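You operate a simulated robot arm through the tools that you are given. There is no shell and no other tool. Be economical: measure what you need, move in short steps, check, and stop when the job is done.

You are at the controls of a simulated robot arm. One attempt, no reset.

TASK
Pound the peanuts fine and scoop them into the blue bowl.
Fine: pestle and small ladle go back in their pots.
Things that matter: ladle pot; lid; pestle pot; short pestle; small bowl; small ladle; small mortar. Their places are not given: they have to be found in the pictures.

Only the result counts: the job must be done as asked and must still hold three seconds after the hand-in. Knocking over, shifting, dropping, spilling or breaking anything else fails it.

THE ROBOT
A 6-joint arm with a two-finger parallel gripper, fixed in place. Base frame: the origin is at the foot of the arm, x ahead of it, y to its left, z up; the work surface is at about z = 0. Units: mm, rad, N and s.
With the tool pointing down near the work surface it reaches from about 160 to 420 mm from the base axis. Its first joint turns from -1.152 to 1.152 rad. Payload 1.57 kg.
The tool frame sits at the grasp point between the pads (the TCP): z along the fingers, y along the line on which they close. The tips reach 30 mm beyond it. The gripper opens to 80 mm. The fingers are 17 mm wide and 12 mm thick; the gripper's body (40 by 82 mm) begins 80 mm behind the TCP.
Orientation is told as [roll, pitch, yaw] about the base's x, y, z axes, in that order, counted from this pose: with the fingers straight down and closing along the base's y, the tool's x points along the base's -x, its y along +y and its z along -z.

THE INTERFACE
- The arm moves only by the tool play_rows. Its argument "motion" is a list of rows, each an object of numbers (a shift or turn left out is 0, a gripper value left out holds the last): "wx", "wy", "wz": the turn, a rotation vector about the base's x, y, z in rad; "tx", "ty", "tz": the shift along the base's x, y, z in mm; "gripper": the finger opening in mm, from 0 to 80. In form: [{"wx": .., "wy": .., "wz": .., "tx": .., "ty": .., "tz": .., "gripper": ..}, ...]. A call has 1 to 12 rows; each row shifts and turns the commanded pose from where the row before left it. Each row takes 0.2 s and may step no farther than 50 mm and 0.15 rad from the row before; otherwise, or with a gripper value out of range, the whole call is refused. Where a pose cannot be reached the arm comes as near as it can. A force on the tool above 40 N (or 10 N above the force at the start of the call, whichever is more), or a blocked arm, ends the call early, and 0.2 s more pass. The fingers move at their own pace (about 153 mm/s each) and stop on an object; they squeeze with about 26 N. The grip force told is the motor's: it shows also when the fingers shut on nothing. Time passes only in rows, and 0.2 s behind the last, so rows that do not move let the fingers close. It gives the time, the measured TCP pose, the force on the tool (base axes), the opening and the grip force at its end, in the units of the frame above (readings bear some noise), with the torque about the TCP (base axes, N m) and any sound that the robot's microphone picked up.
- Cameras (640 x 400 px; columns grow to the right, rows downward): "scene" is fixed at [70.6, -355.9, 422.1]; the picture's right is [0.56, -0.83, 0.00], its down [-0.59, -0.40, -0.70] and it looks along [0.57, 0.39, -0.72] (base axes); focal length 214 px, centre (320, 200). "wrist" rides on the gripper at [72, -7, -122] in the tool frame; the picture's right is [0.09, 1.00, 0.00], its down [-0.84, 0.08, -0.54] and it looks along [-0.54, 0.05, 0.84] (tool axes); focal length 238 px, centre (320, 200).
- snapshot(camera): a new picture of that camera. No time passes.
- probe_pixels(camera, pixels): for up to 12 pixels [column, row] of the newest picture of that camera ("zoom" is the newest enlarged one), the place [x, y, z] in the base frame of the surface seen there, good to about 2 mm, but the place of the scene camera against the robot may be out by one fixed shift of up to 18 mm in any direction. No time passes.
- close_up(camera, box): a new picture of the part [left, top, right, bottom] of that camera's present view, enlarged. No time passes.
- sign_off(): hands the job in; it is judged then, once.

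Work in short steps. Measure before you move; look again where a grasp or a placing could have gone wrong, and mend it. You have 80 turns and 54 pictures in all, those below and enlarged ones among them. Open the gripper and draw the arm clear of the work before you hand the job in, unless the task says otherwise; then end with one line.

The tools are called after "Request:" by a JSON object that holds its "op" and its "data". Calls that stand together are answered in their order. play_rows: Moves the arm, as the interface text tells. Its arguments: {"type":"object","properties":{"motion":{"type":"array"}},"required":["motion"]} The other tools are called the same way: snapshot (camera) takes a picture; probe_pixels (camera, pixels) gives the place of the surface under pixels of a picture; close_up (camera, box) takes an enlarged picture of a part of a camera's view; sign_off () hands the job in.

At the start:

```text
clock: 0.0
eef_pos: [202.3, -105.8, 266.4]
orientation: [0.0, -0.001, 0.005]
force: [-0.3, -0.1, -0.1]
wrist_torque: [0.01, 0.02, 0.0]
finger_gap: 80.0
grip_force: 0.1
```

scene: 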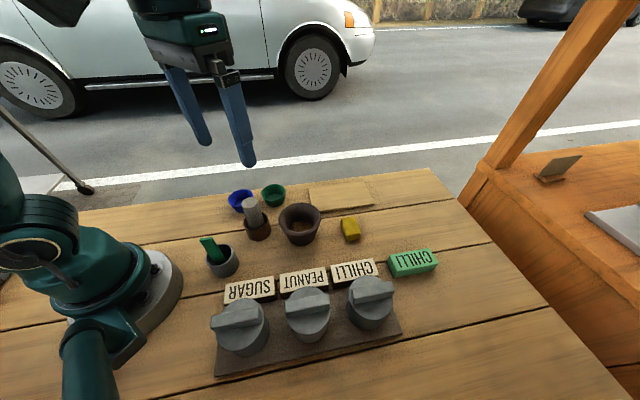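
wrist: 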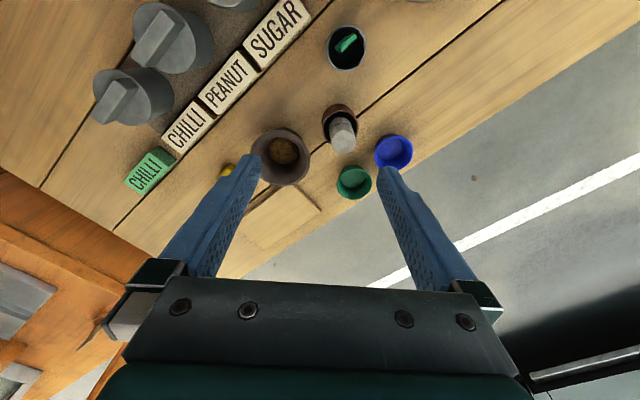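

The pictures show the mortar near scene (300,224), the pestle in its pot (254,218), the ladle pot (220,258), and blue and green bowls. I'll enlarge both views to see details.

Request:
{"op": "close_up", "data": {"camera": "scene", "box": [190, 170, 390, 295]}}

Request:
{"op": "close_up", "data": {"camera": "wrist", "box": [80, 0, 430, 220]}}

```text
3.20 times, centred on (290, 232) of scene
```

zoom: 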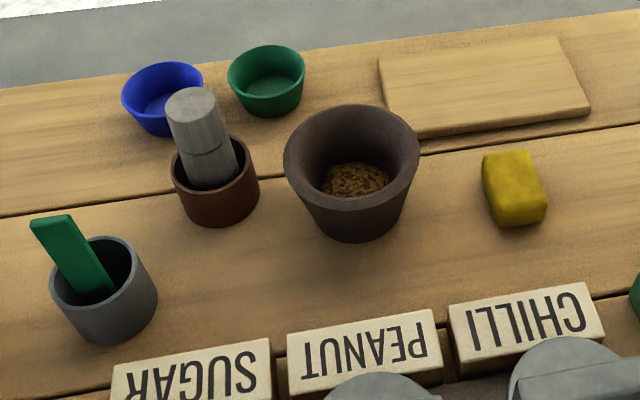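

```text
1.82 times, centred on (255, 110) of wrist
```

zoom: 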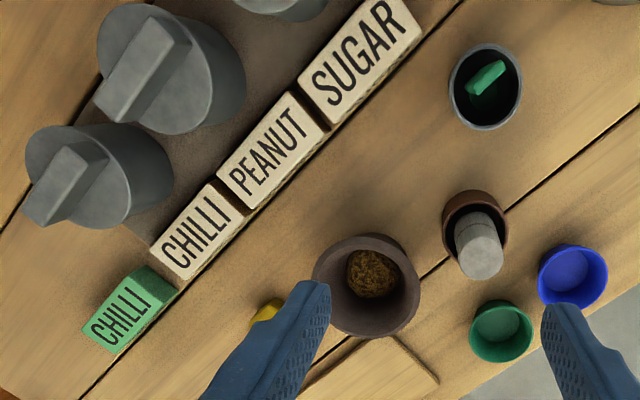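

The mortar already holds brown lumps. I'll probe the main items in the wrist picture (accurate frame) and compare with the scene camera.

Request:
{"op": "close_up", "data": {"camera": "wrist", "box": [230, 110, 430, 235]}}

Request:
{"op": "probe_pixels", "data": {"camera": "wrist", "pixels": [[282, 152], [258, 142], [309, 158], [290, 130], [342, 138], [393, 150], [354, 183], [346, 44], [345, 66], [180, 34], [120, 88], [360, 112]]}}

Request:
{"op": "probe_pixels", "data": {"camera": "scene", "pixels": [[250, 202], [300, 228], [239, 318], [307, 302], [371, 288], [208, 240], [340, 195], [350, 222], [241, 203], [274, 197], [412, 256], [254, 355]]}}

```text
3.20 times, centred on (330, 172) of wrist
```

zoom: 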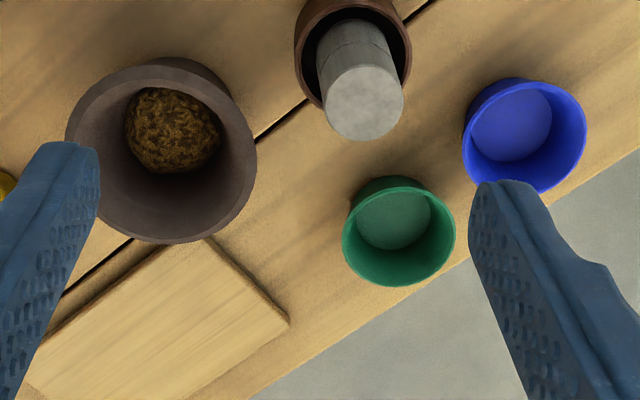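

```text
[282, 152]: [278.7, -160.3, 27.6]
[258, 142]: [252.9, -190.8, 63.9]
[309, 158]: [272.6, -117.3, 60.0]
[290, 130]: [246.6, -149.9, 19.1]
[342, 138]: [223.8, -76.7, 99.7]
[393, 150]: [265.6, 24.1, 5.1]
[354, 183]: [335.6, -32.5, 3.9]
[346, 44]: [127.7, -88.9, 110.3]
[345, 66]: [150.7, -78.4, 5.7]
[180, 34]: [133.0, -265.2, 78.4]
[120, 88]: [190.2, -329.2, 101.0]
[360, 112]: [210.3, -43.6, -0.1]
```

```text
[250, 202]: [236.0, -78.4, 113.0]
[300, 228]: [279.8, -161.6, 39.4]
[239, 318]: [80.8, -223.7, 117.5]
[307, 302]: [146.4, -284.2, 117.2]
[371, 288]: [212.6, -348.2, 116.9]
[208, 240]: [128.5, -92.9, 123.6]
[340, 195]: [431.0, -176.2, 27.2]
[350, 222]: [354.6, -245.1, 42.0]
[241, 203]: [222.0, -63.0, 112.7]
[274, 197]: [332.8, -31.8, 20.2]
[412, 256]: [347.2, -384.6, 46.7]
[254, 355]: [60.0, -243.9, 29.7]
```

I'll trace the rims of the mortar, pestle pot, pestle top, and bowls with the enlarged wrist picture.

Request:
{"op": "probe_pixels", "data": {"camera": "zoom", "pixels": [[72, 128], [248, 160], [130, 75], [180, 236], [165, 180], [165, 115], [300, 60], [405, 60], [365, 100], [365, 65], [320, 90], [398, 80]]}}

Request:
{"op": "probe_pixels", "data": {"camera": "zoom", "pixels": [[468, 130], [582, 140], [520, 82], [530, 188], [512, 130], [346, 240], [450, 235], [392, 222], [398, 282], [390, 183], [288, 320], [210, 240]]}}

```text
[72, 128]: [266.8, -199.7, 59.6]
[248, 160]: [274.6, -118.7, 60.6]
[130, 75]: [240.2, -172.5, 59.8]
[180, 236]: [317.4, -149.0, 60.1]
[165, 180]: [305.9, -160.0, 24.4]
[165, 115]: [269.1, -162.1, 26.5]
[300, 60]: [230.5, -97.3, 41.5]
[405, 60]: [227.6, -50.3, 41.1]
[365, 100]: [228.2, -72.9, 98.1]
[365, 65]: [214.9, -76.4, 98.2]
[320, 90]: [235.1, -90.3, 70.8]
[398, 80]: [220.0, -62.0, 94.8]
```

```text
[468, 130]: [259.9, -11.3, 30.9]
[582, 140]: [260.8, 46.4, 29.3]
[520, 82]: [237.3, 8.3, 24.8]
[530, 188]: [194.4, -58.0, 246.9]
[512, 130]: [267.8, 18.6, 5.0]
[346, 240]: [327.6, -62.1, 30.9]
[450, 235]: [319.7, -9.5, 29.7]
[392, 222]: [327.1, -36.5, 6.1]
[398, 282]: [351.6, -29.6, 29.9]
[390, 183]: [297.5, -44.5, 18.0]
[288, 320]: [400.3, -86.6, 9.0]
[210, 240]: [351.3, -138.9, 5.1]
```

Mortar centre ≈ (280,-159), rim z 60; pestle top ≈ (222,-74,98); blue bowl ≈ (263,17), rim z 31. I'll move closer for a better wrist view of the pots and mortar.

Request:
{"op": "play_rows", "data": {"motion": [{"tx": -12, "ty": -4, "tz": -20}, {"tx": -12, "ty": -4, "tz": -20}, {"tx": -8, "ty": -4, "tz": -16}]}}

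Request:
{"op": "snapshot", "data": {"camera": "wrist"}}

Request:
{"op": "close_up", "data": {"camera": "wrist", "box": [200, 80, 440, 230]}}

```text
clock: 0.8
eef_pos: [171.1, -118.8, 211.2]
orientation: [0.001, -0.001, 0.004]
force: [-1.0, 0.8, -0.6]
wrist_torque: [-0.01, -0.01, 0.0]
finger_gap: 79.8
grip_force: 0.1
```

```text
48 pictures are left
```

wrist: 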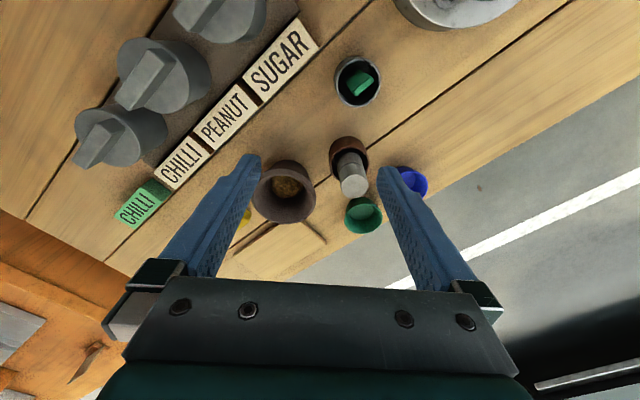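

```text
2.67 times, centred on (320, 155) of wrist
```

zoom: 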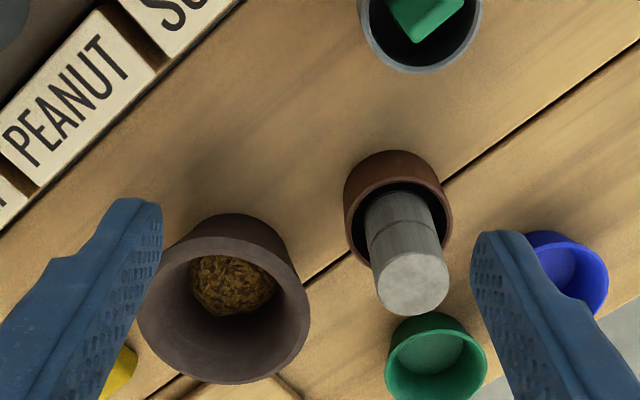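

I probe the pestle's top edge, sides, pot rim and the ladle pot.

Request:
{"op": "probe_pixels", "data": {"camera": "zoom", "pixels": [[378, 280], [446, 280], [412, 256], [412, 310], [370, 235], [440, 235], [366, 210], [346, 205], [450, 205], [395, 182], [402, 225], [412, 270]]}}

Request:
{"op": "probe_pixels", "data": {"camera": "wrist", "pixels": [[336, 80], [379, 80], [358, 59], [358, 104], [350, 83], [360, 85], [372, 76], [356, 95], [362, 72], [343, 80], [352, 79], [374, 86]]}}

Request:
{"op": "close_up", "data": {"camera": "wrist", "box": [317, 45, 397, 115]}}

```text
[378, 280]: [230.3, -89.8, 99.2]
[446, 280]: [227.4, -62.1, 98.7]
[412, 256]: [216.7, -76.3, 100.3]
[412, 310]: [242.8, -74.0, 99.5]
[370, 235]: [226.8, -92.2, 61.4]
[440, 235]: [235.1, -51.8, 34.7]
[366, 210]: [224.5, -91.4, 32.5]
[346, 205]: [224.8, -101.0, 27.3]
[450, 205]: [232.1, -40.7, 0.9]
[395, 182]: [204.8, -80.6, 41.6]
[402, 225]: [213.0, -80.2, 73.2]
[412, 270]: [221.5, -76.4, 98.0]
```

```text
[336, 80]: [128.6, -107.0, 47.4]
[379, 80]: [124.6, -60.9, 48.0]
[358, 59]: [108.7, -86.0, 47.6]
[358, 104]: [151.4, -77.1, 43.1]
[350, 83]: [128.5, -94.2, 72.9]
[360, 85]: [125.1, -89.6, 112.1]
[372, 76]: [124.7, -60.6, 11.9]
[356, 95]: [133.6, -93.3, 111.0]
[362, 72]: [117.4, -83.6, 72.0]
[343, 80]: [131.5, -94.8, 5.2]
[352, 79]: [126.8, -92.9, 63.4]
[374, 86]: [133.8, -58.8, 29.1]
```

```text
5.71 times, centred on (357, 80) of wrist
```

zoom: 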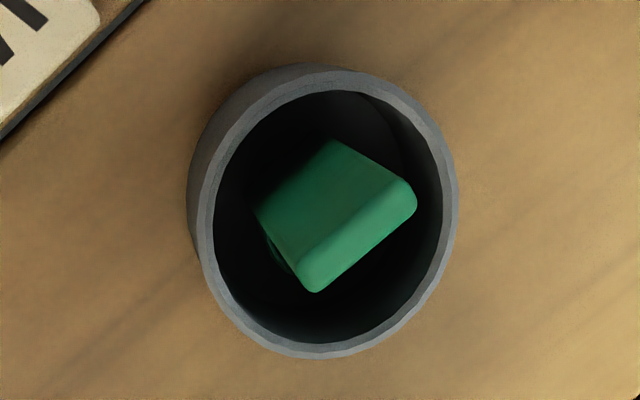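

Pestle axis is ≈ (229,-76), top z 99, radius 13.5, upright. I move above it with a 50 mm opening, then descend.

Request:
{"op": "play_rows", "data": {"motion": [{"tx": 29, "ty": 21, "gripper": 50}, {"tx": 29, "ty": 22}, {"tz": -30}, {"tz": -30}, {}]}}

Request:
{"op": "snapshot", "data": {"camera": "wrist"}}

```text
clock: 2.0
eef_pos: [230.3, -74.2, 151.9]
orientation: [0.0, 0.0, 0.003]
force: [-0.2, 0.3, 0.3]
wrist_torque: [-0.03, 0.0, 0.03]
finger_gap: 49.6
grip_force: 0.2
```

```text
45 pictures are left
```

wrist: 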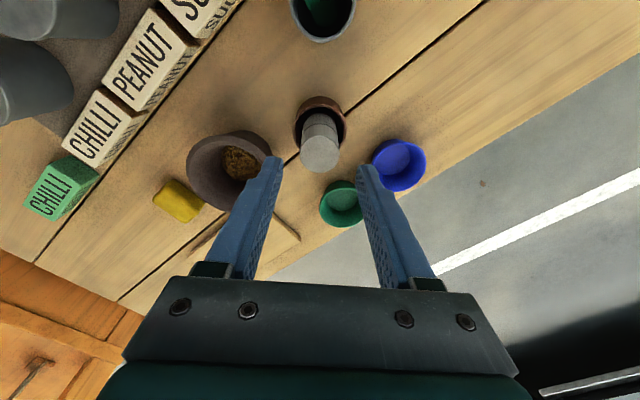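

The pestle top (320,155) lies between the fingers. I descend to z≈78 and close.

Request:
{"op": "play_rows", "data": {"motion": [{"ty": -1.5, "tz": -25}, {"tz": -25}, {"tz": -24}, {}, {"gripper": 15}, {}, {}]}}

Request:
{"op": "snapshot", "data": {"camera": "scene"}}

```text
clock: 3.6
eef_pos: [230.6, -78.9, 78.1]
orientation: [-0.001, 0.001, 0.004]
force: [0.9, -0.2, 0.0]
wrist_torque: [0.0, -0.02, -0.01]
finger_gap: 31.6
grip_force: 26.3
```

```text
44 pictures are left
```

scene: 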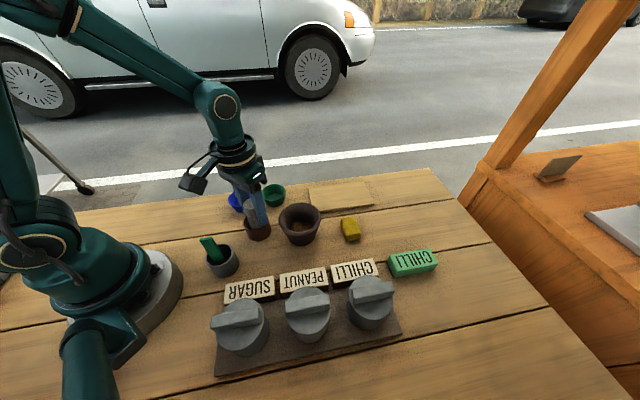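

Gripped at 31.6 mm. I lift straight up and look.

Request:
{"op": "play_rows", "data": {"motion": [{"tz": 10}, {"tz": 25}, {"tz": 30}, {"tz": 35}, {}]}}

Request:
{"op": "close_up", "data": {"camera": "scene", "box": [170, 110, 410, 260]}}

```text
clock: 4.8
eef_pos: [228.7, -80.3, 179.6]
orientation: [0.0, -0.002, 0.004]
force: [-0.2, 0.7, -0.1]
wrist_torque: [-0.02, 0.01, -0.05]
finger_gap: 31.6
grip_force: 26.5
```

```text
2.67 times, centred on (290, 185) of scene
```

zoom: 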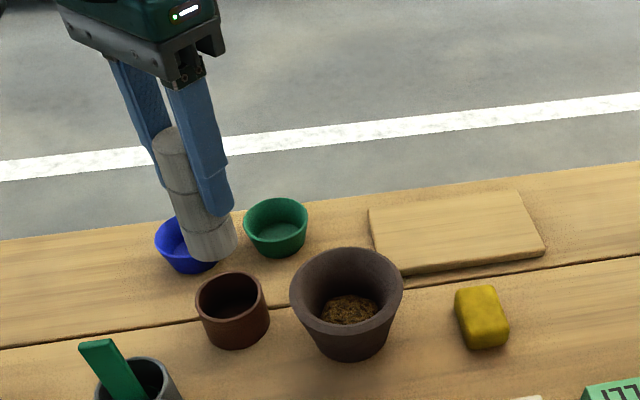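

I probe the pestle's extent and mortar points from this view.

Request:
{"op": "probe_pixels", "data": {"camera": "zoom", "pixels": [[170, 135], [212, 258], [188, 255], [235, 245], [300, 290], [398, 290], [345, 252], [345, 310], [350, 358], [210, 190]]}}

```text
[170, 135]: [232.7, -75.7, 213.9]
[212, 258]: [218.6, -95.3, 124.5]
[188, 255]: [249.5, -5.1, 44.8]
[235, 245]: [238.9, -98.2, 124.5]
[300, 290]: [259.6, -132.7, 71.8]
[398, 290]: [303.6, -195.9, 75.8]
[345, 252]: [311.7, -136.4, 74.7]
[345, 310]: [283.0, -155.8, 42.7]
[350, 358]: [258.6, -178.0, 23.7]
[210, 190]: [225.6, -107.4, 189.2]
```

Pestle spans ≈ 21 mm above to 68 mm below the TCP. I carry it over the mortar centre (278,-159.5) at this height.

Request:
{"op": "play_rows", "data": {"motion": [{"tx": 16, "ty": -26}, {"tx": 16, "ty": -26}, {"tx": 17, "ty": -27}, {}, {}]}}

Request:
{"op": "snapshot", "data": {"camera": "wrist"}}

Request:
{"op": "close_up", "data": {"camera": "scene", "box": [210, 110, 410, 260]}}

```text
clock: 6.0
eef_pos: [277.4, -158.0, 175.5]
orientation: [-0.001, -0.001, 0.003]
force: [-0.4, 0.1, 0.1]
wrist_torque: [0.02, 0.0, 0.01]
finger_gap: 31.7
grip_force: 26.0
```

```text
42 pictures are left
```

wrist: 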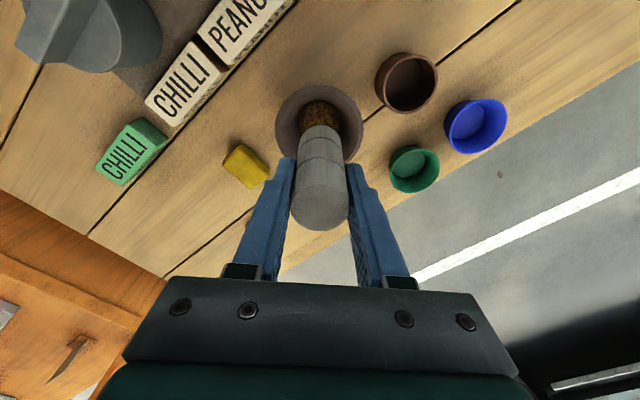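

```text
2.67 times, centred on (310, 185) of scene
```

zoom: 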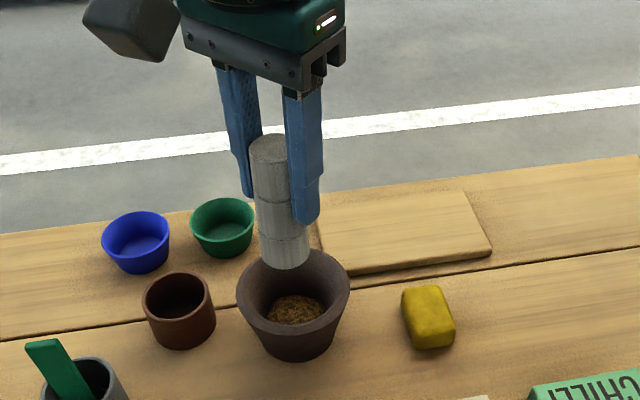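

The pestle is above the mortar and aligned. I lower it until contact.

Request:
{"op": "play_rows", "data": {"motion": [{"tz": -25, "ty": -1}, {"tz": -25}, {"tz": -15}, {"tz": -6}, {"tz": -5}, {"tz": -4}, {"tz": -4}, {}]}}

```text
clock: 7.8
eef_pos: [277.4, -155.6, 91.8]
orientation: [0.0, -0.001, 0.003]
force: [-0.4, -0.4, 0.2]
wrist_torque: [0.01, 0.03, 0.03]
finger_gap: 31.6
grip_force: 26.1
```

No contact yet at z 92. I continue in small steps.

Request:
{"op": "play_rows", "data": {"motion": [{"ty": -3, "tz": -3}, {"tz": -3}, {"tz": -3}, {"tz": -3}, {}]}}

```text
clock: 9.0
eef_pos: [277.6, -161.8, 82.2]
orientation: [-0.001, -0.007, 0.003]
force: [7.7, 7.7, 24.4]
wrist_torque: [0.36, -0.24, -0.02]
finger_gap: 31.9
grip_force: 25.4
```

Contact at z≈82 with a sideways push of (+7.7,+7.7) N; I shift a bit that way and strike a few times.

Request:
{"op": "play_rows", "data": {"motion": [{"tz": 20}, {"tx": 2, "ty": 3}, {"tz": -18}, {"tz": -3}, {"tz": 18}, {"tz": -18}, {}]}}

```text
clock: 10.6
eef_pos: [280.1, -157.2, 82.0]
orientation: [-0.002, -0.001, 0.004]
force: [-8.7, 1.4, 30.8]
wrist_torque: [0.3, 0.44, 0.11]
finger_gap: 32.1
grip_force: 25.6
```

Contact at 31 N, now pushed -x; I shift 1 mm back and do a series of strikes.

Request:
{"op": "play_rows", "data": {"motion": [{"tz": 25, "tx": -1}, {"tz": -25}, {"tz": 25}, {"tz": -25}, {"tz": 25}, {"tz": -25}, {"tz": 25}, {"tz": -25}, {"tz": 25}, {"tz": 25}, {"tz": 15}, {}]}}

Request:
{"op": "close_up", "data": {"camera": "scene", "box": [250, 185, 350, 250]}}

```text
clock: 13.2
eef_pos: [279.7, -154.7, 145.6]
orientation: [-0.001, 0.001, 0.003]
force: [0.6, 0.5, 0.1]
wrist_torque: [-0.01, 0.0, 0.0]
finger_gap: 31.8
grip_force: 26.2
```

```text
6.15 times, centred on (300, 218) of scene
```

zoom: 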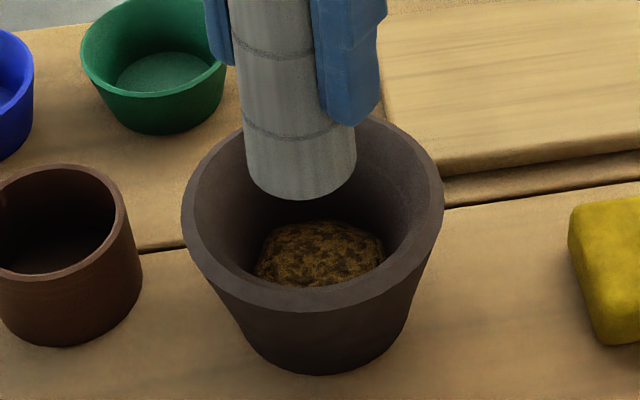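

The heap still looks coarse. I strike again faster and read the force at the bottom.

Request:
{"op": "play_rows", "data": {"motion": [{"tz": -35, "tx": -1}, {"tz": -30}, {"tz": 35}, {"tz": -38}]}}

```text
clock: 14.3
eef_pos: [277.9, -155.3, 79.8]
orientation: [-0.003, -0.003, 0.002]
force: [-1.5, 2.5, 6.9]
wrist_torque: [0.03, 0.09, 0.01]
finger_gap: 31.9
grip_force: 25.7
stopped in row 4: the force on the tool passed its limit at 46 N (the readings are from after the stop); the commanded pose is now the measured one
```

A 46 N strike, well aligned. I repeat strikes at about this depth.

Request:
{"op": "play_rows", "data": {"motion": [{"tz": 30}, {"tz": -30}, {"tz": 30}, {"tz": -30}, {"tz": 30}, {"tz": -30}, {"tz": 30}, {"tz": -30}, {"tz": 30}, {"tz": -30}, {"tz": 30}, {"tz": -31}]}}

```text
clock: 16.9
eef_pos: [279.8, -154.7, 77.4]
orientation: [-0.006, -0.005, 0.005]
force: [-7.9, 4.5, 32.8]
wrist_torque: [0.55, 0.23, 0.05]
finger_gap: 32.3
grip_force: 25.7
```

Depth is going down (z 77). I raise and look at the texture.

Request:
{"op": "play_rows", "data": {"motion": [{"tz": 30, "tx": -1}, {"tz": 30}, {"tz": 25}, {}]}}

Request:
{"op": "close_up", "data": {"camera": "scene", "box": [250, 165, 350, 250]}}

```text
clock: 17.9
eef_pos: [276.8, -154.3, 163.6]
orientation: [-0.004, -0.002, 0.005]
force: [-0.6, 0.3, -0.6]
wrist_torque: [0.0, 0.01, 0.01]
finger_gap: 31.9
grip_force: 26.1
```

```text
4.71 times, centred on (300, 208) of scene
```

zoom: 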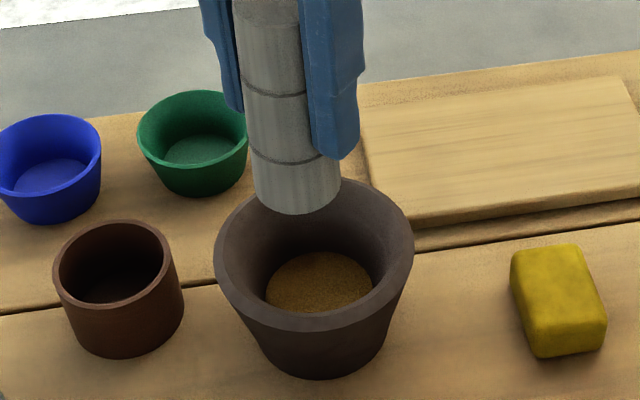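

The heap is now much smoother. I enlarge to judge fineness.

Request:
{"op": "close_up", "data": {"camera": "scene", "box": [290, 205, 340, 236]}}

Request:
{"op": "close_up", "data": {"camera": "wrist", "box": [270, 70, 370, 170]}}

```text
12.80 times, centred on (315, 220) of scene
```

zoom: 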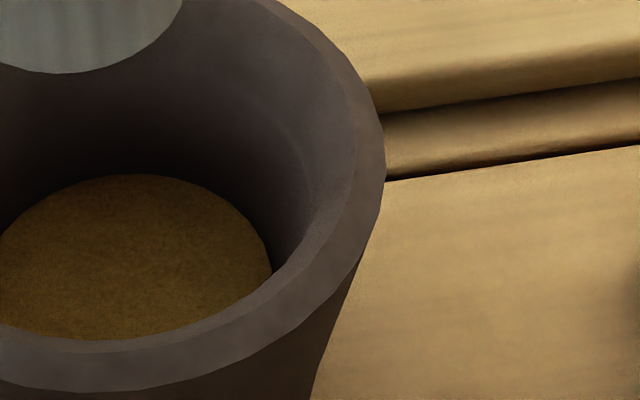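

```text
4.00 times, centred on (320, 120) of wrist
```

zoom: 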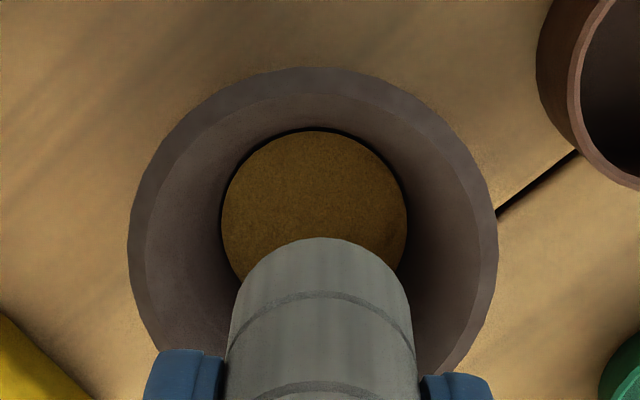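

Clearly fine now. I carry the pestle back over its pot at (229,-77) and look.

Request:
{"op": "play_rows", "data": {"motion": [{"tz": 16}, {"tx": -16, "ty": 26}, {"tx": -16, "ty": 26}, {"tx": -16, "ty": 26}, {}, {}]}}

Request:
{"op": "snapshot", "data": {"camera": "wrist"}}

Request:
{"op": "close_up", "data": {"camera": "wrist", "box": [260, 50, 380, 125]}}

```text
clock: 19.3
eef_pos: [225.6, -79.2, 181.0]
orientation: [-0.005, -0.002, 0.003]
force: [0.5, -0.6, -0.2]
wrist_torque: [-0.01, 0.02, 0.01]
finger_gap: 32.1
grip_force: 26.1
```

```text
36 pictures are left
```

wrist: 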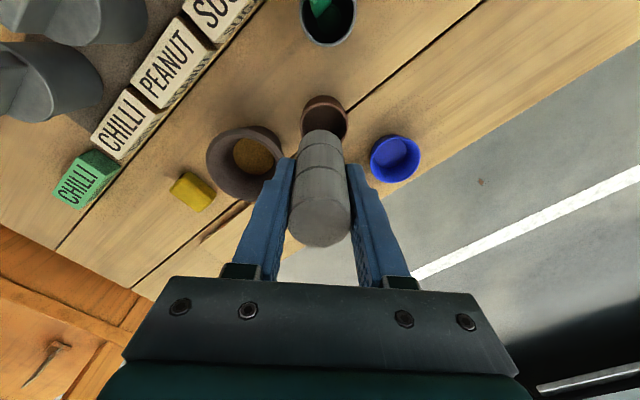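

```text
5.33 times, centred on (320, 88) of wrist
```

zoom: 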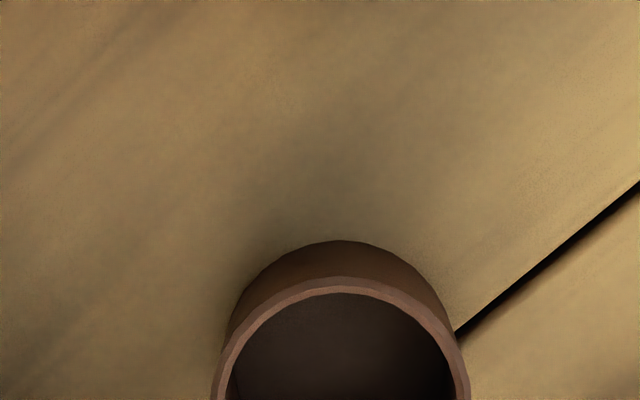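

I probe the pot rim and the pestle's lower edges.

Request:
{"op": "probe_pixels", "data": {"camera": "wrist", "pixels": [[303, 122], [346, 122], [324, 104], [305, 111], [343, 111], [320, 135], [303, 150], [339, 150], [320, 210], [292, 210], [349, 210]]}}

Request:
{"op": "probe_pixels", "data": {"camera": "zoom", "pixels": [[217, 390], [464, 390], [342, 285], [245, 330], [435, 330]]}}

```text
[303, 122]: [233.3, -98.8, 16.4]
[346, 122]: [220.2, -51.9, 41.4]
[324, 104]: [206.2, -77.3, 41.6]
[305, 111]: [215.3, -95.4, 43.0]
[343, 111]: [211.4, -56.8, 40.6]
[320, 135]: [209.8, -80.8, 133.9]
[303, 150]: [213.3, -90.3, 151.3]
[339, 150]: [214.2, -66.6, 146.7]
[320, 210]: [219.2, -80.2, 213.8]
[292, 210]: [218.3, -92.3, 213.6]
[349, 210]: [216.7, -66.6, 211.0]
```

```text
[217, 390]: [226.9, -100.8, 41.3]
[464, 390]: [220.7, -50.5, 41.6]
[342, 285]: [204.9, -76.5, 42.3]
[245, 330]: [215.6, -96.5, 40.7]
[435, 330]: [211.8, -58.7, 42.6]
```

Pestle slid up 12 mm in the grip; its axis (225.6,-79) needs to move to the pot centre (230,-75.7). Fingers must stay above the rim (TCP ≥ 72), so I correct and descend partway.

Request:
{"op": "play_rows", "data": {"motion": [{"tx": 4, "ty": 3.5}, {"tz": -30}, {"tz": -30}, {}, {}]}}

Request:
{"op": "close_up", "data": {"camera": "scene", "box": [210, 150, 310, 250]}}

Request:
{"op": "close_up", "data": {"camera": "wrist", "box": [260, 50, 400, 190]}}

```text
clock: 20.5
eef_pos: [231.5, -75.3, 119.9]
orientation: [-0.004, -0.001, 0.004]
force: [-0.2, 0.2, -0.2]
wrist_torque: [0.02, 0.03, 0.01]
finger_gap: 32.0
grip_force: 26.6
```

```text
4.00 times, centred on (260, 200) of scene
```

zoom: 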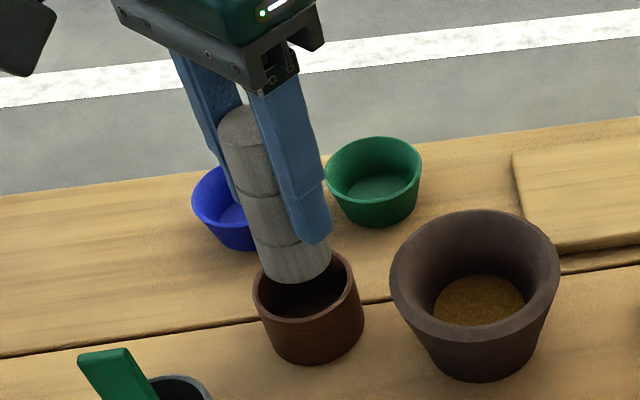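

```text
2.86 times, centred on (330, 120) of wrist
```

zoom: 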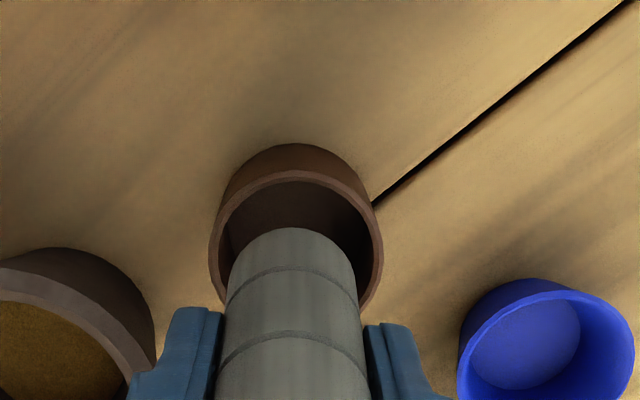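

Aligned (pot centre col 296 against pestle 292 in the zoom). I lower it gently to TCP z≈73.

Request:
{"op": "play_rows", "data": {"motion": [{"tz": -12}, {"tz": -12}, {"tz": -10}, {"tz": -6}, {"tz": -5}, {}, {}]}}

```text
clock: 22.1
eef_pos: [234.6, -73.7, 75.2]
orientation: [-0.004, -0.003, 0.003]
force: [-0.8, 0.5, -0.9]
wrist_torque: [0.01, 0.01, 0.02]
finger_gap: 32.2
grip_force: 26.6
```

No contact forces. I nudge back toward (231,-75.5), lower 2 mm, and release.

Request:
{"op": "play_rows", "data": {"motion": [{"tx": -3, "ty": -1.5}, {"tz": -2}, {}, {"gripper": 46}, {}, {}]}}

Request:
{"op": "close_up", "data": {"camera": "scene", "box": [210, 150, 310, 250]}}

```text
clock: 23.5
eef_pos: [230.4, -75.8, 73.7]
orientation: [-0.003, -0.002, 0.004]
force: [0.4, 0.1, 0.5]
wrist_torque: [0.03, 0.03, 0.01]
finger_gap: 46.0
grip_force: 0.0
```

```text
4.00 times, centred on (260, 200) of scene
```

zoom: 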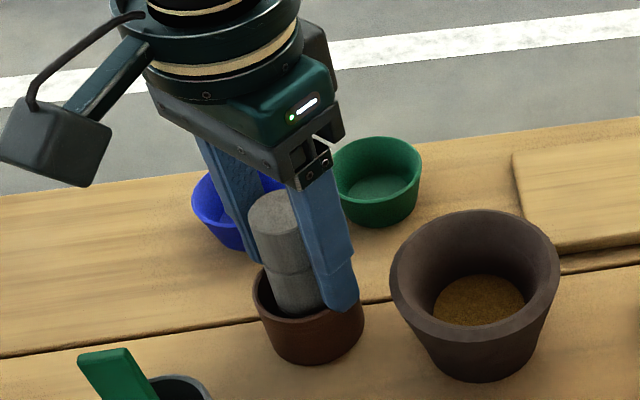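

The pestle stands in its pot. I rise and go toward the ladle for a closer view.

Request:
{"op": "play_rows", "data": {"motion": [{"tz": 20}, {"tz": 40}, {"tz": 45}, {"tz": 30, "tx": -20}, {"tx": -30}, {"tx": -10, "ty": -6}, {}, {}]}}

Request:
{"op": "snapshot", "data": {"camera": "wrist"}}

```text
clock: 25.3
eef_pos: [170.4, -81.0, 209.0]
orientation: [-0.004, -0.004, 0.004]
force: [-0.1, -0.4, 0.9]
wrist_torque: [0.0, 0.04, -0.03]
finger_gap: 45.8
grip_force: 0.0
```

```text
31 pictures are left
```

wrist: 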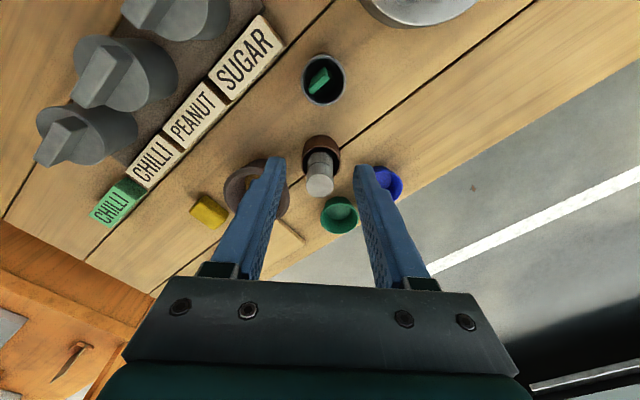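

Request:
{"op": "close_up", "data": {"camera": "wrist", "box": [292, 45, 356, 109]}}

Request:
{"op": "close_up", "data": {"camera": "scene", "box": [190, 225, 254, 289]}}

```text
6.25 times, centred on (324, 77) of wrist
```

zoom: 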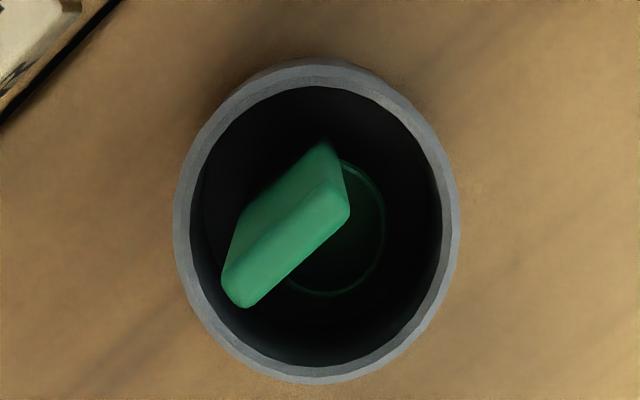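

```text
6.25 times, centred on (222, 257) of scene
```

zoom: 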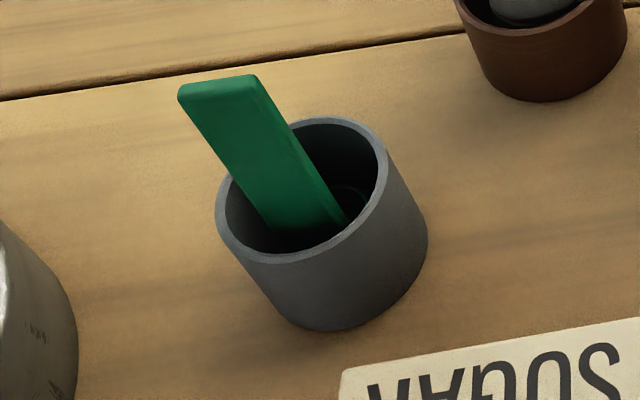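

The ladle is a dipper: a flat vertical handle with a small cup at the bottom on its +x+y side. I probe the handle's top edge and the cup.

Request:
{"op": "probe_pixels", "data": {"camera": "wrist", "pixels": [[311.5, 91], [326.5, 79], [318.4, 85], [316, 80], [321, 74], [313, 86], [333, 82], [324, 91], [328, 85], [327, 71], [301, 80], [346, 80]]}}

Request:
{"op": "probe_pixels", "data": {"camera": "zoom", "pixels": [[185, 90], [255, 80], [220, 82], [265, 215], [325, 190], [245, 150], [345, 190], [290, 235]]}}

```text
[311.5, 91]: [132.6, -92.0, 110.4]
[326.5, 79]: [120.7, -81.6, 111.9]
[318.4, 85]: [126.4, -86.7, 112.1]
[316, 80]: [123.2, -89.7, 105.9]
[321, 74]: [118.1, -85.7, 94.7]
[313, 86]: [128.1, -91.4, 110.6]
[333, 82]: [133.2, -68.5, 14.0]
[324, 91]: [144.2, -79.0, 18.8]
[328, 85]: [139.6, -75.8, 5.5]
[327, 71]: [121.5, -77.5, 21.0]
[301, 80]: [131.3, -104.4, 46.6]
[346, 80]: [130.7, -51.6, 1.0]
```

```text
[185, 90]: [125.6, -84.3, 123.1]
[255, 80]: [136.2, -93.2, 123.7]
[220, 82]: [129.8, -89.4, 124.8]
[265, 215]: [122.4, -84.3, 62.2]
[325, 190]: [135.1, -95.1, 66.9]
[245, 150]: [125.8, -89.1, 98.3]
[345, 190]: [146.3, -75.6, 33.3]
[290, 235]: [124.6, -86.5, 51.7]
```

Handle top centre ≈ (127,-87,112), width direction (-0.75,0.66), cup toward (0.66,0.75). I yaw the tool by -0.718 while moving above the handle.

Request:
{"op": "play_rows", "data": {"motion": [{"wz": -0.1436, "tx": -9, "ty": -1}, {"wz": -0.1436, "tx": -9, "ty": -1}, {"wz": -0.1436, "tx": -9, "ty": -1}, {"wz": -0.1436, "tx": -8, "ty": -1}, {"wz": -0.1436, "tx": -8, "ty": -2}, {"tz": -20}, {"tz": -20, "gripper": 32}, {}, {}]}}

Request:
{"op": "snapshot", "data": {"camera": "wrist"}}

```text
clock: 27.3
eef_pos: [127.5, -89.6, 168.0]
orientation: [-0.004, -0.002, -0.713]
force: [0.1, -0.1, 1.3]
wrist_torque: [0.01, 0.03, 0.03]
finger_gap: 32.1
grip_force: 0.2
```

```text
28 pictures are left
```

wrist: 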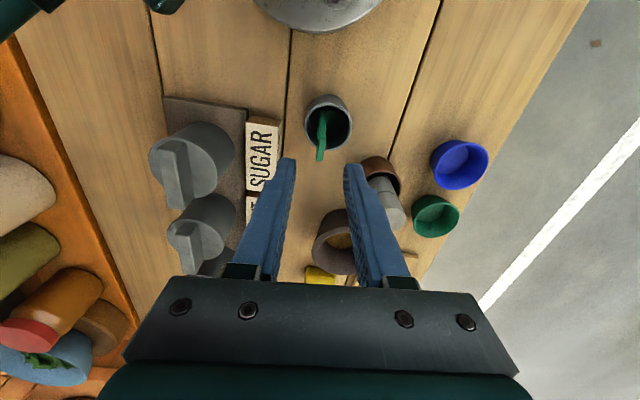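

The arm reaches. The handle (321,150) is nearly edge-on between the fingers; I probe it to fine-align.

Request:
{"op": "close_up", "data": {"camera": "wrist", "box": [290, 85, 370, 170]}}

Request:
{"op": "probe_pixels", "data": {"camera": "wrist", "pixels": [[320, 156], [319, 158], [322, 153], [321, 143], [322, 135], [323, 112], [338, 115], [308, 120], [350, 120]]}}

```text
4.71 times, centred on (330, 128) of wrist
```

zoom: 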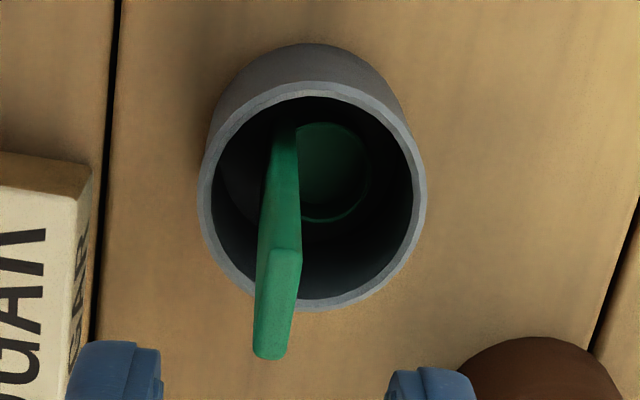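

```text
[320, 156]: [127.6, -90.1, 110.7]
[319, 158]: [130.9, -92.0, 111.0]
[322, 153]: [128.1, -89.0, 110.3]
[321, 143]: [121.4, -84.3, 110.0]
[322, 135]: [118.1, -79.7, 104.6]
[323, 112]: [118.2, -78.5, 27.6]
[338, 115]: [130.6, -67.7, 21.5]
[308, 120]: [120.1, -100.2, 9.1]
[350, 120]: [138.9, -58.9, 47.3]
```

Well aligned. I descend to z≈84 (tips 54, above the pot rim at 47) and close.

Request:
{"op": "play_rows", "data": {"motion": [{"tx": -1.5, "ty": 1.5, "tz": -25}, {"tz": -25}, {"tz": -20}, {"tz": -14}, {}, {}]}}

Request:
{"op": "close_up", "data": {"camera": "wrist", "box": [270, 85, 370, 170]}}

```text
clock: 28.7
eef_pos: [126.0, -87.1, 82.7]
orientation: [-0.005, -0.002, -0.713]
force: [0.0, 0.1, 0.4]
wrist_torque: [-0.05, 0.01, 0.02]
finger_gap: 31.9
grip_force: 0.1
```

```text
4.71 times, centred on (320, 128) of wrist
```

zoom: 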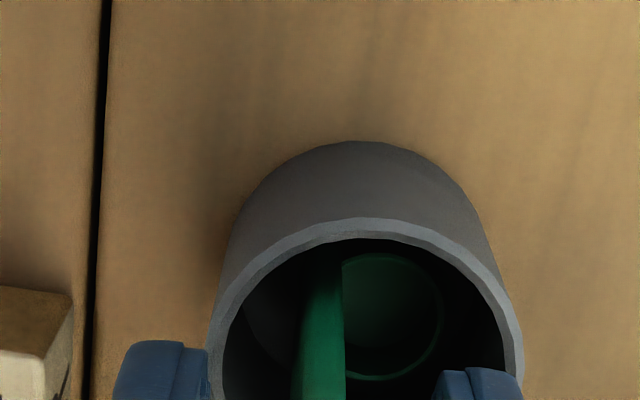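

Handle is between the fingers; I close, then lift slowly.

Request:
{"op": "play_rows", "data": {"motion": [{"gripper": 0}, {}, {}, {"tz": 5}, {"tz": 15}, {"tz": 25}, {"tz": 30}, {"tz": 35}, {}]}}

Request:
{"op": "close_up", "data": {"camera": "scene", "box": [150, 130, 310, 290]}}

Request:
{"op": "snapshot", "data": {"camera": "wrist"}}

```text
clock: 30.7
eef_pos: [126.6, -86.6, 191.9]
orientation: [-0.003, -0.004, -0.714]
force: [0.0, -0.2, -0.3]
wrist_torque: [0.0, 0.0, 0.01]
finger_gap: 4.9
grip_force: 24.8
```

```text
2.50 times, centred on (230, 210) of scene
```

zoom: 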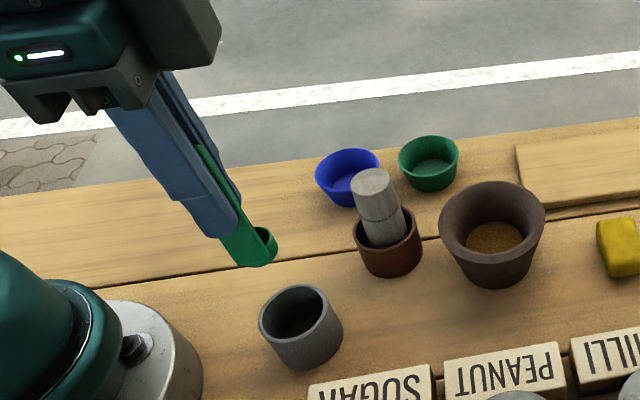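

```text
24 pictures are left
```

wrist: 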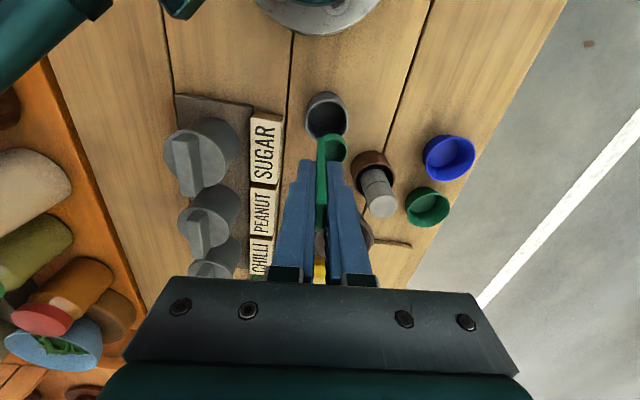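

Ladle in hand. I probe cup geometry (wrist) and mortar contents (scene zoom).

Request:
{"op": "probe_pixels", "data": {"camera": "wrist", "pixels": [[335, 148], [346, 149], [335, 137], [327, 155], [340, 158], [322, 137], [320, 165]]}}

Request:
{"op": "probe_pixels", "data": {"camera": "zoom", "pixels": [[493, 237], [475, 240], [515, 235], [444, 235], [541, 225], [490, 184], [488, 275], [242, 263], [272, 255], [268, 232]]}}

```text
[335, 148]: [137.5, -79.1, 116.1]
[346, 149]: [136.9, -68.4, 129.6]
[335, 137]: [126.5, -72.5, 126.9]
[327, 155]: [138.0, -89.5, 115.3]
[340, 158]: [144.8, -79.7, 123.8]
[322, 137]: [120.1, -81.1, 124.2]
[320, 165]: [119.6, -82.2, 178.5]
```

```text
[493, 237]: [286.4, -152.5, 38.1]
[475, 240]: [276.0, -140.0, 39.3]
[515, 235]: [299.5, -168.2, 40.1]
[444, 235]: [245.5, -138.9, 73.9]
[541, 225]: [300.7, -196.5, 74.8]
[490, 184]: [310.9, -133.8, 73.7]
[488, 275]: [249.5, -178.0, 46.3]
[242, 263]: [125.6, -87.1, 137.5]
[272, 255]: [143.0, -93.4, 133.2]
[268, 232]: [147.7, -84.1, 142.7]
```

Content surface is at z≈24.5 (scene z offset ≈ +14); cup floor is 77 mm and rim 64 mm below TCP, cup centre 13 mm toward n. I yaw back to 0 (cup toward +y) and move above the mortar.

Request:
{"op": "play_rows", "data": {"motion": [{"tz": 10, "wz": 0.1426, "tx": 14, "ty": -8}, {"wz": 0.1426, "tx": 28, "ty": -16}, {"wz": 0.1426, "tx": 28, "ty": -16}, {"wz": 0.1426, "tx": 28, "ty": -16}, {"wz": 0.1426, "tx": 28, "ty": -16}, {"tx": 26, "ty": -13}, {}, {}]}}

Request:
{"op": "snapshot", "data": {"camera": "wrist"}}

```text
clock: 32.5
eef_pos: [278.4, -170.7, 203.1]
orientation: [-0.004, -0.001, 0.001]
force: [0.1, -1.3, 0.6]
wrist_torque: [0.03, 0.01, 0.0]
finger_gap: 5.1
grip_force: 25.3
```

```text
23 pictures are left
```

wrist: 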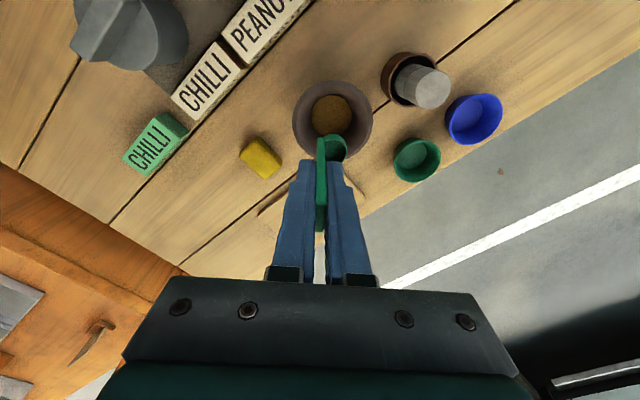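

I probe the mortar rim, contents, cup and blue bowl.

Request:
{"op": "probe_pixels", "data": {"camera": "wrist", "pixels": [[296, 120], [370, 120], [332, 83], [315, 116], [350, 116], [331, 99], [331, 118], [334, 148], [446, 122], [501, 112], [470, 95], [474, 118]]}}

```text
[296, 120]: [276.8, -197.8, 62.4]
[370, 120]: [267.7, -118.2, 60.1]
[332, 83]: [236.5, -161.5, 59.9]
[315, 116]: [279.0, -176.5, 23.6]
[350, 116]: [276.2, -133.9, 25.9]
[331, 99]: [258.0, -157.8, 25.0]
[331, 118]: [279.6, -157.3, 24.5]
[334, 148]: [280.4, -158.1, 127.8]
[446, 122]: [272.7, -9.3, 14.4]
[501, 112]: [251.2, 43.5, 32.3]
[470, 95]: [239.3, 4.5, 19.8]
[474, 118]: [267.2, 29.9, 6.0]
```

Mortar centre ≈ (277,-157.5), surface z 25. I tilt the ladle by -0.5 rad about x (cup mouth leading +y) above the mortar.

Request:
{"op": "play_rows", "data": {"motion": [{"wx": -0.125, "ty": 9}, {"wx": -0.125, "ty": 9}, {"wx": -0.125, "ty": 9}, {"wx": -0.125, "ty": 8}, {"tx": -1, "tz": -25}, {"tz": -25}, {"tz": -23}, {}, {}]}}

Request:
{"op": "snapshot", "data": {"camera": "wrist"}}

Request:
{"op": "close_up", "data": {"camera": "scene", "box": [230, 145, 350, 255]}}

```text
clock: 34.5
eef_pos: [278.0, -135.2, 130.4]
orientation: [-0.503, -0.006, 0.002]
force: [3.9, 4.2, 19.6]
wrist_torque: [-0.3, -0.39, 0.15]
finger_gap: 5.0
grip_force: 25.5
```

```text
22 pictures are left
```

wrist: 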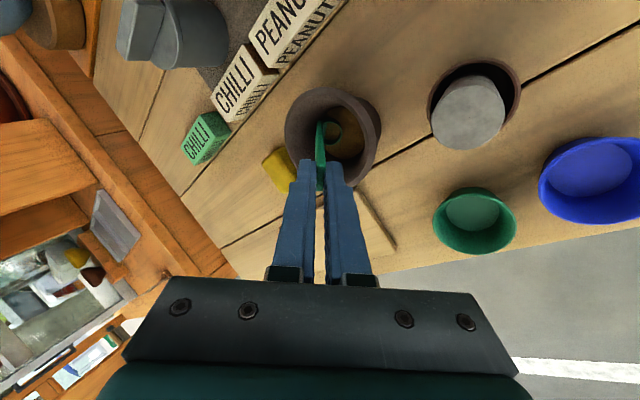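

```text
3.64 times, centred on (290, 200) of scene
```

zoom: 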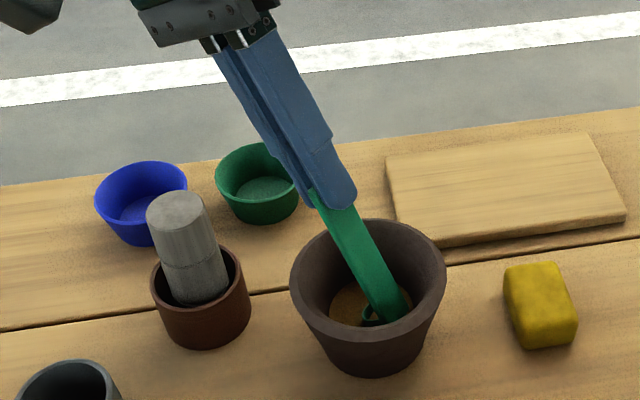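

There is an unexpected upward force of 20 N at z 130; I raise a bit immediately and probe the cup's position.

Request:
{"op": "probe_pixels", "data": {"camera": "zoom", "pixels": [[370, 315], [400, 300], [345, 220], [325, 195], [350, 190], [345, 300], [385, 325], [180, 205]]}}

Request:
{"op": "probe_pixels", "data": {"camera": "wrist", "pixels": [[334, 133], [320, 127], [340, 132], [321, 150], [320, 172], [345, 150], [350, 100], [308, 163]]}}

```text
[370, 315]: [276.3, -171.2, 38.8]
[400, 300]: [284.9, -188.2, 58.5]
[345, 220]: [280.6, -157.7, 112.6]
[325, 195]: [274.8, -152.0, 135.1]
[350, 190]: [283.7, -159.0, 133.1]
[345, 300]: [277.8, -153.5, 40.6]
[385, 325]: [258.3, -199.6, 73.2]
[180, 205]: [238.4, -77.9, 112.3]
```

```text
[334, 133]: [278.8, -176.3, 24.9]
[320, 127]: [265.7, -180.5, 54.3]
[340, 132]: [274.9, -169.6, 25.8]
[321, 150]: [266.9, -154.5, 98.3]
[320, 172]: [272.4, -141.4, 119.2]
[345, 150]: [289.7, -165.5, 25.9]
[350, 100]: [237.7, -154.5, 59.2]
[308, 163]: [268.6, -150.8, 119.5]
```

The ladle seems to have slid ~20 mm out along the fingers and now touches the mortar wall. I raise straight up and look closely.

Request:
{"op": "play_rows", "data": {"motion": [{"tz": 10}, {"tz": 25}, {"tz": 25}, {}]}}

Request:
{"op": "close_up", "data": {"camera": "wrist", "box": [260, 80, 420, 200]}}

Request:
{"op": "close_up", "data": {"camera": "scene", "box": [230, 115, 370, 255]}}

```text
clock: 35.5
eef_pos: [275.5, -135.0, 191.8]
orientation: [-0.503, -0.001, 0.0]
force: [-0.6, 0.7, -0.4]
wrist_torque: [0.0, 0.04, -0.01]
finger_gap: 4.9
grip_force: 25.1
```

```text
3.33 times, centred on (340, 140) of wrist
```

zoom: 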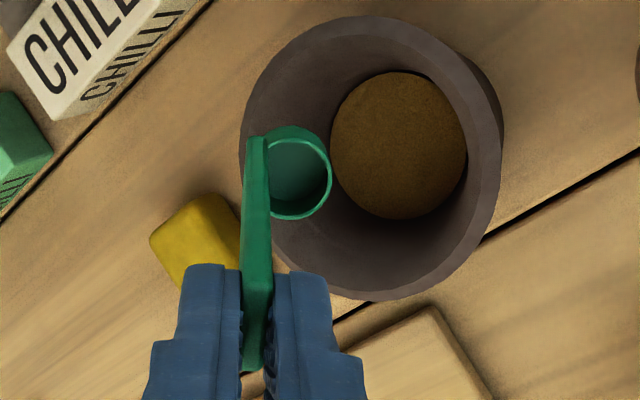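

```text
2.86 times, centred on (300, 185) of scene
```

zoom: 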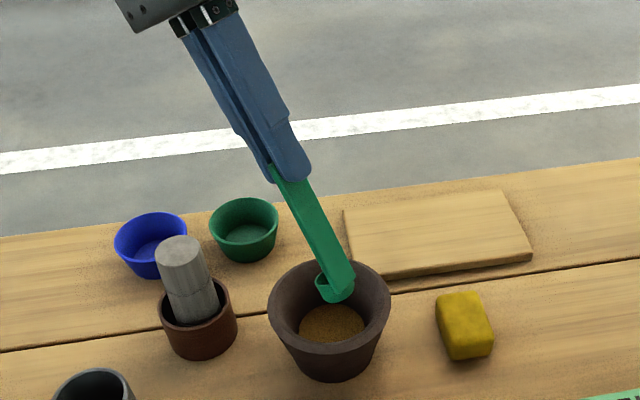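

The ladle has slid ~20 mm outward but is still firmly held and straight. I reposition for that length and descend to z 125 with the cup above the content, then look.

Request:
{"op": "play_rows", "data": {"motion": [{"tx": 1.5, "ty": 7.5}, {"tz": -25}, {"tz": -20}, {"tz": -15}, {}, {}]}}

Request:
{"op": "snapshot", "data": {"camera": "wrist"}}

```text
clock: 36.9
eef_pos: [279.6, -127.8, 131.7]
orientation: [-0.504, -0.002, 0.0]
force: [0.1, -0.4, 2.7]
wrist_torque: [-0.07, 0.0, 0.04]
finger_gap: 5.0
grip_force: 25.6
```

```text
18 pictures are left
```

wrist: 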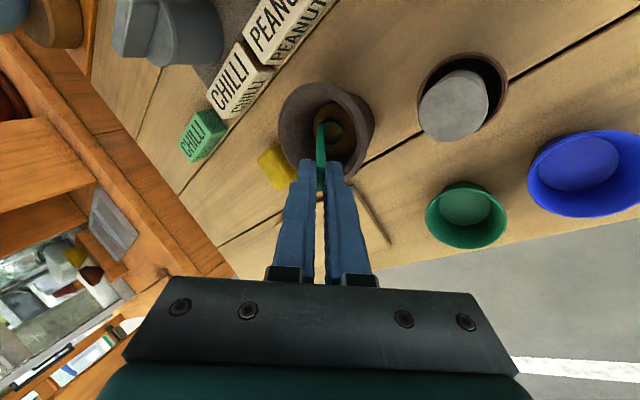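

Request:
{"op": "close_up", "data": {"camera": "wrist", "box": [275, 80, 385, 200]}}

Request:
{"op": "probe_pixels", "data": {"camera": "wrist", "pixels": [[332, 131], [341, 130], [333, 120], [335, 141], [320, 128], [320, 150], [320, 190], [350, 115]]}}

```text
3.33 times, centred on (330, 140) of wrist
```

zoom: 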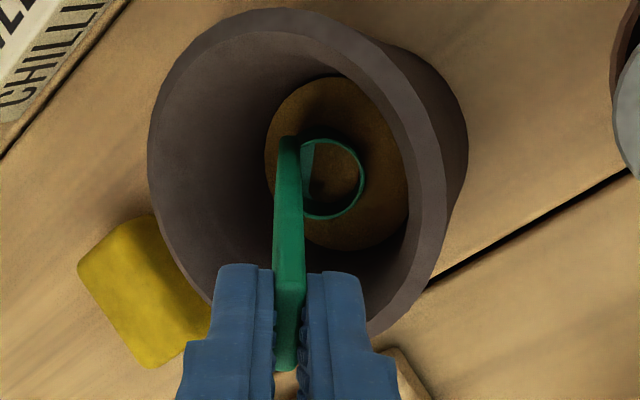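

```text
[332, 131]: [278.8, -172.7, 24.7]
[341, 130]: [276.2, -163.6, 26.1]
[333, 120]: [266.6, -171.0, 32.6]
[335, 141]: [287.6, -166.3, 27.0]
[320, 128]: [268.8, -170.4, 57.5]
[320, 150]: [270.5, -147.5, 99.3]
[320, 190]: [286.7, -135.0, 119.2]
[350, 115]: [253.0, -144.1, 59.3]
```

The cup is at the content surface, and only ~15 mm of handle is left between the fingertips. I shift toward the mortar centre and level the ladle about the cup, so it stands upright for a regrip.

Request:
{"op": "play_rows", "data": {"motion": [{"ty": 6, "tz": 3}, {"wx": 0.126, "ty": -14, "tz": 5.5}, {"wx": 0.126, "ty": -14.5, "tz": 3.5}, {"wx": 0.126, "ty": -14.5, "tz": 2}, {"wx": 0.126, "ty": -14.5, "tz": 0}, {}, {}]}}

Request:
{"op": "snapshot", "data": {"camera": "wrist"}}

Request:
{"op": "close_up", "data": {"camera": "scene", "box": [240, 130, 360, 250]}}

```text
clock: 38.5
eef_pos: [279.5, -180.0, 144.5]
orientation: [0.0, -0.001, 0.001]
force: [-0.5, 0.2, 0.5]
wrist_torque: [0.02, 0.0, 0.02]
finger_gap: 4.7
grip_force: 25.2
```

```text
16 pictures are left
```

wrist: 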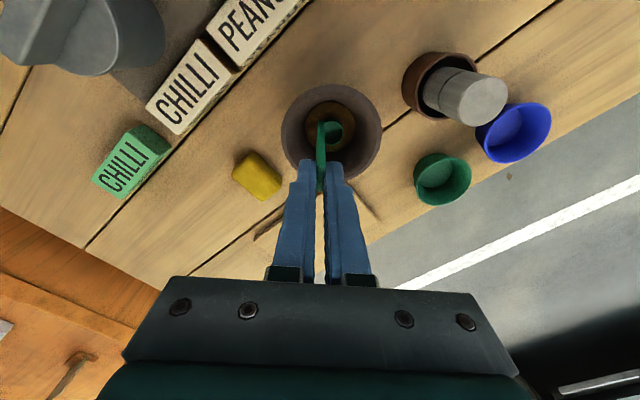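

```text
3.33 times, centred on (300, 190) of scene
```

zoom: 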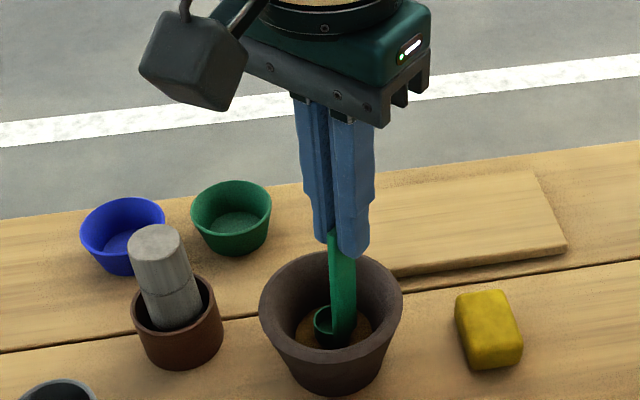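

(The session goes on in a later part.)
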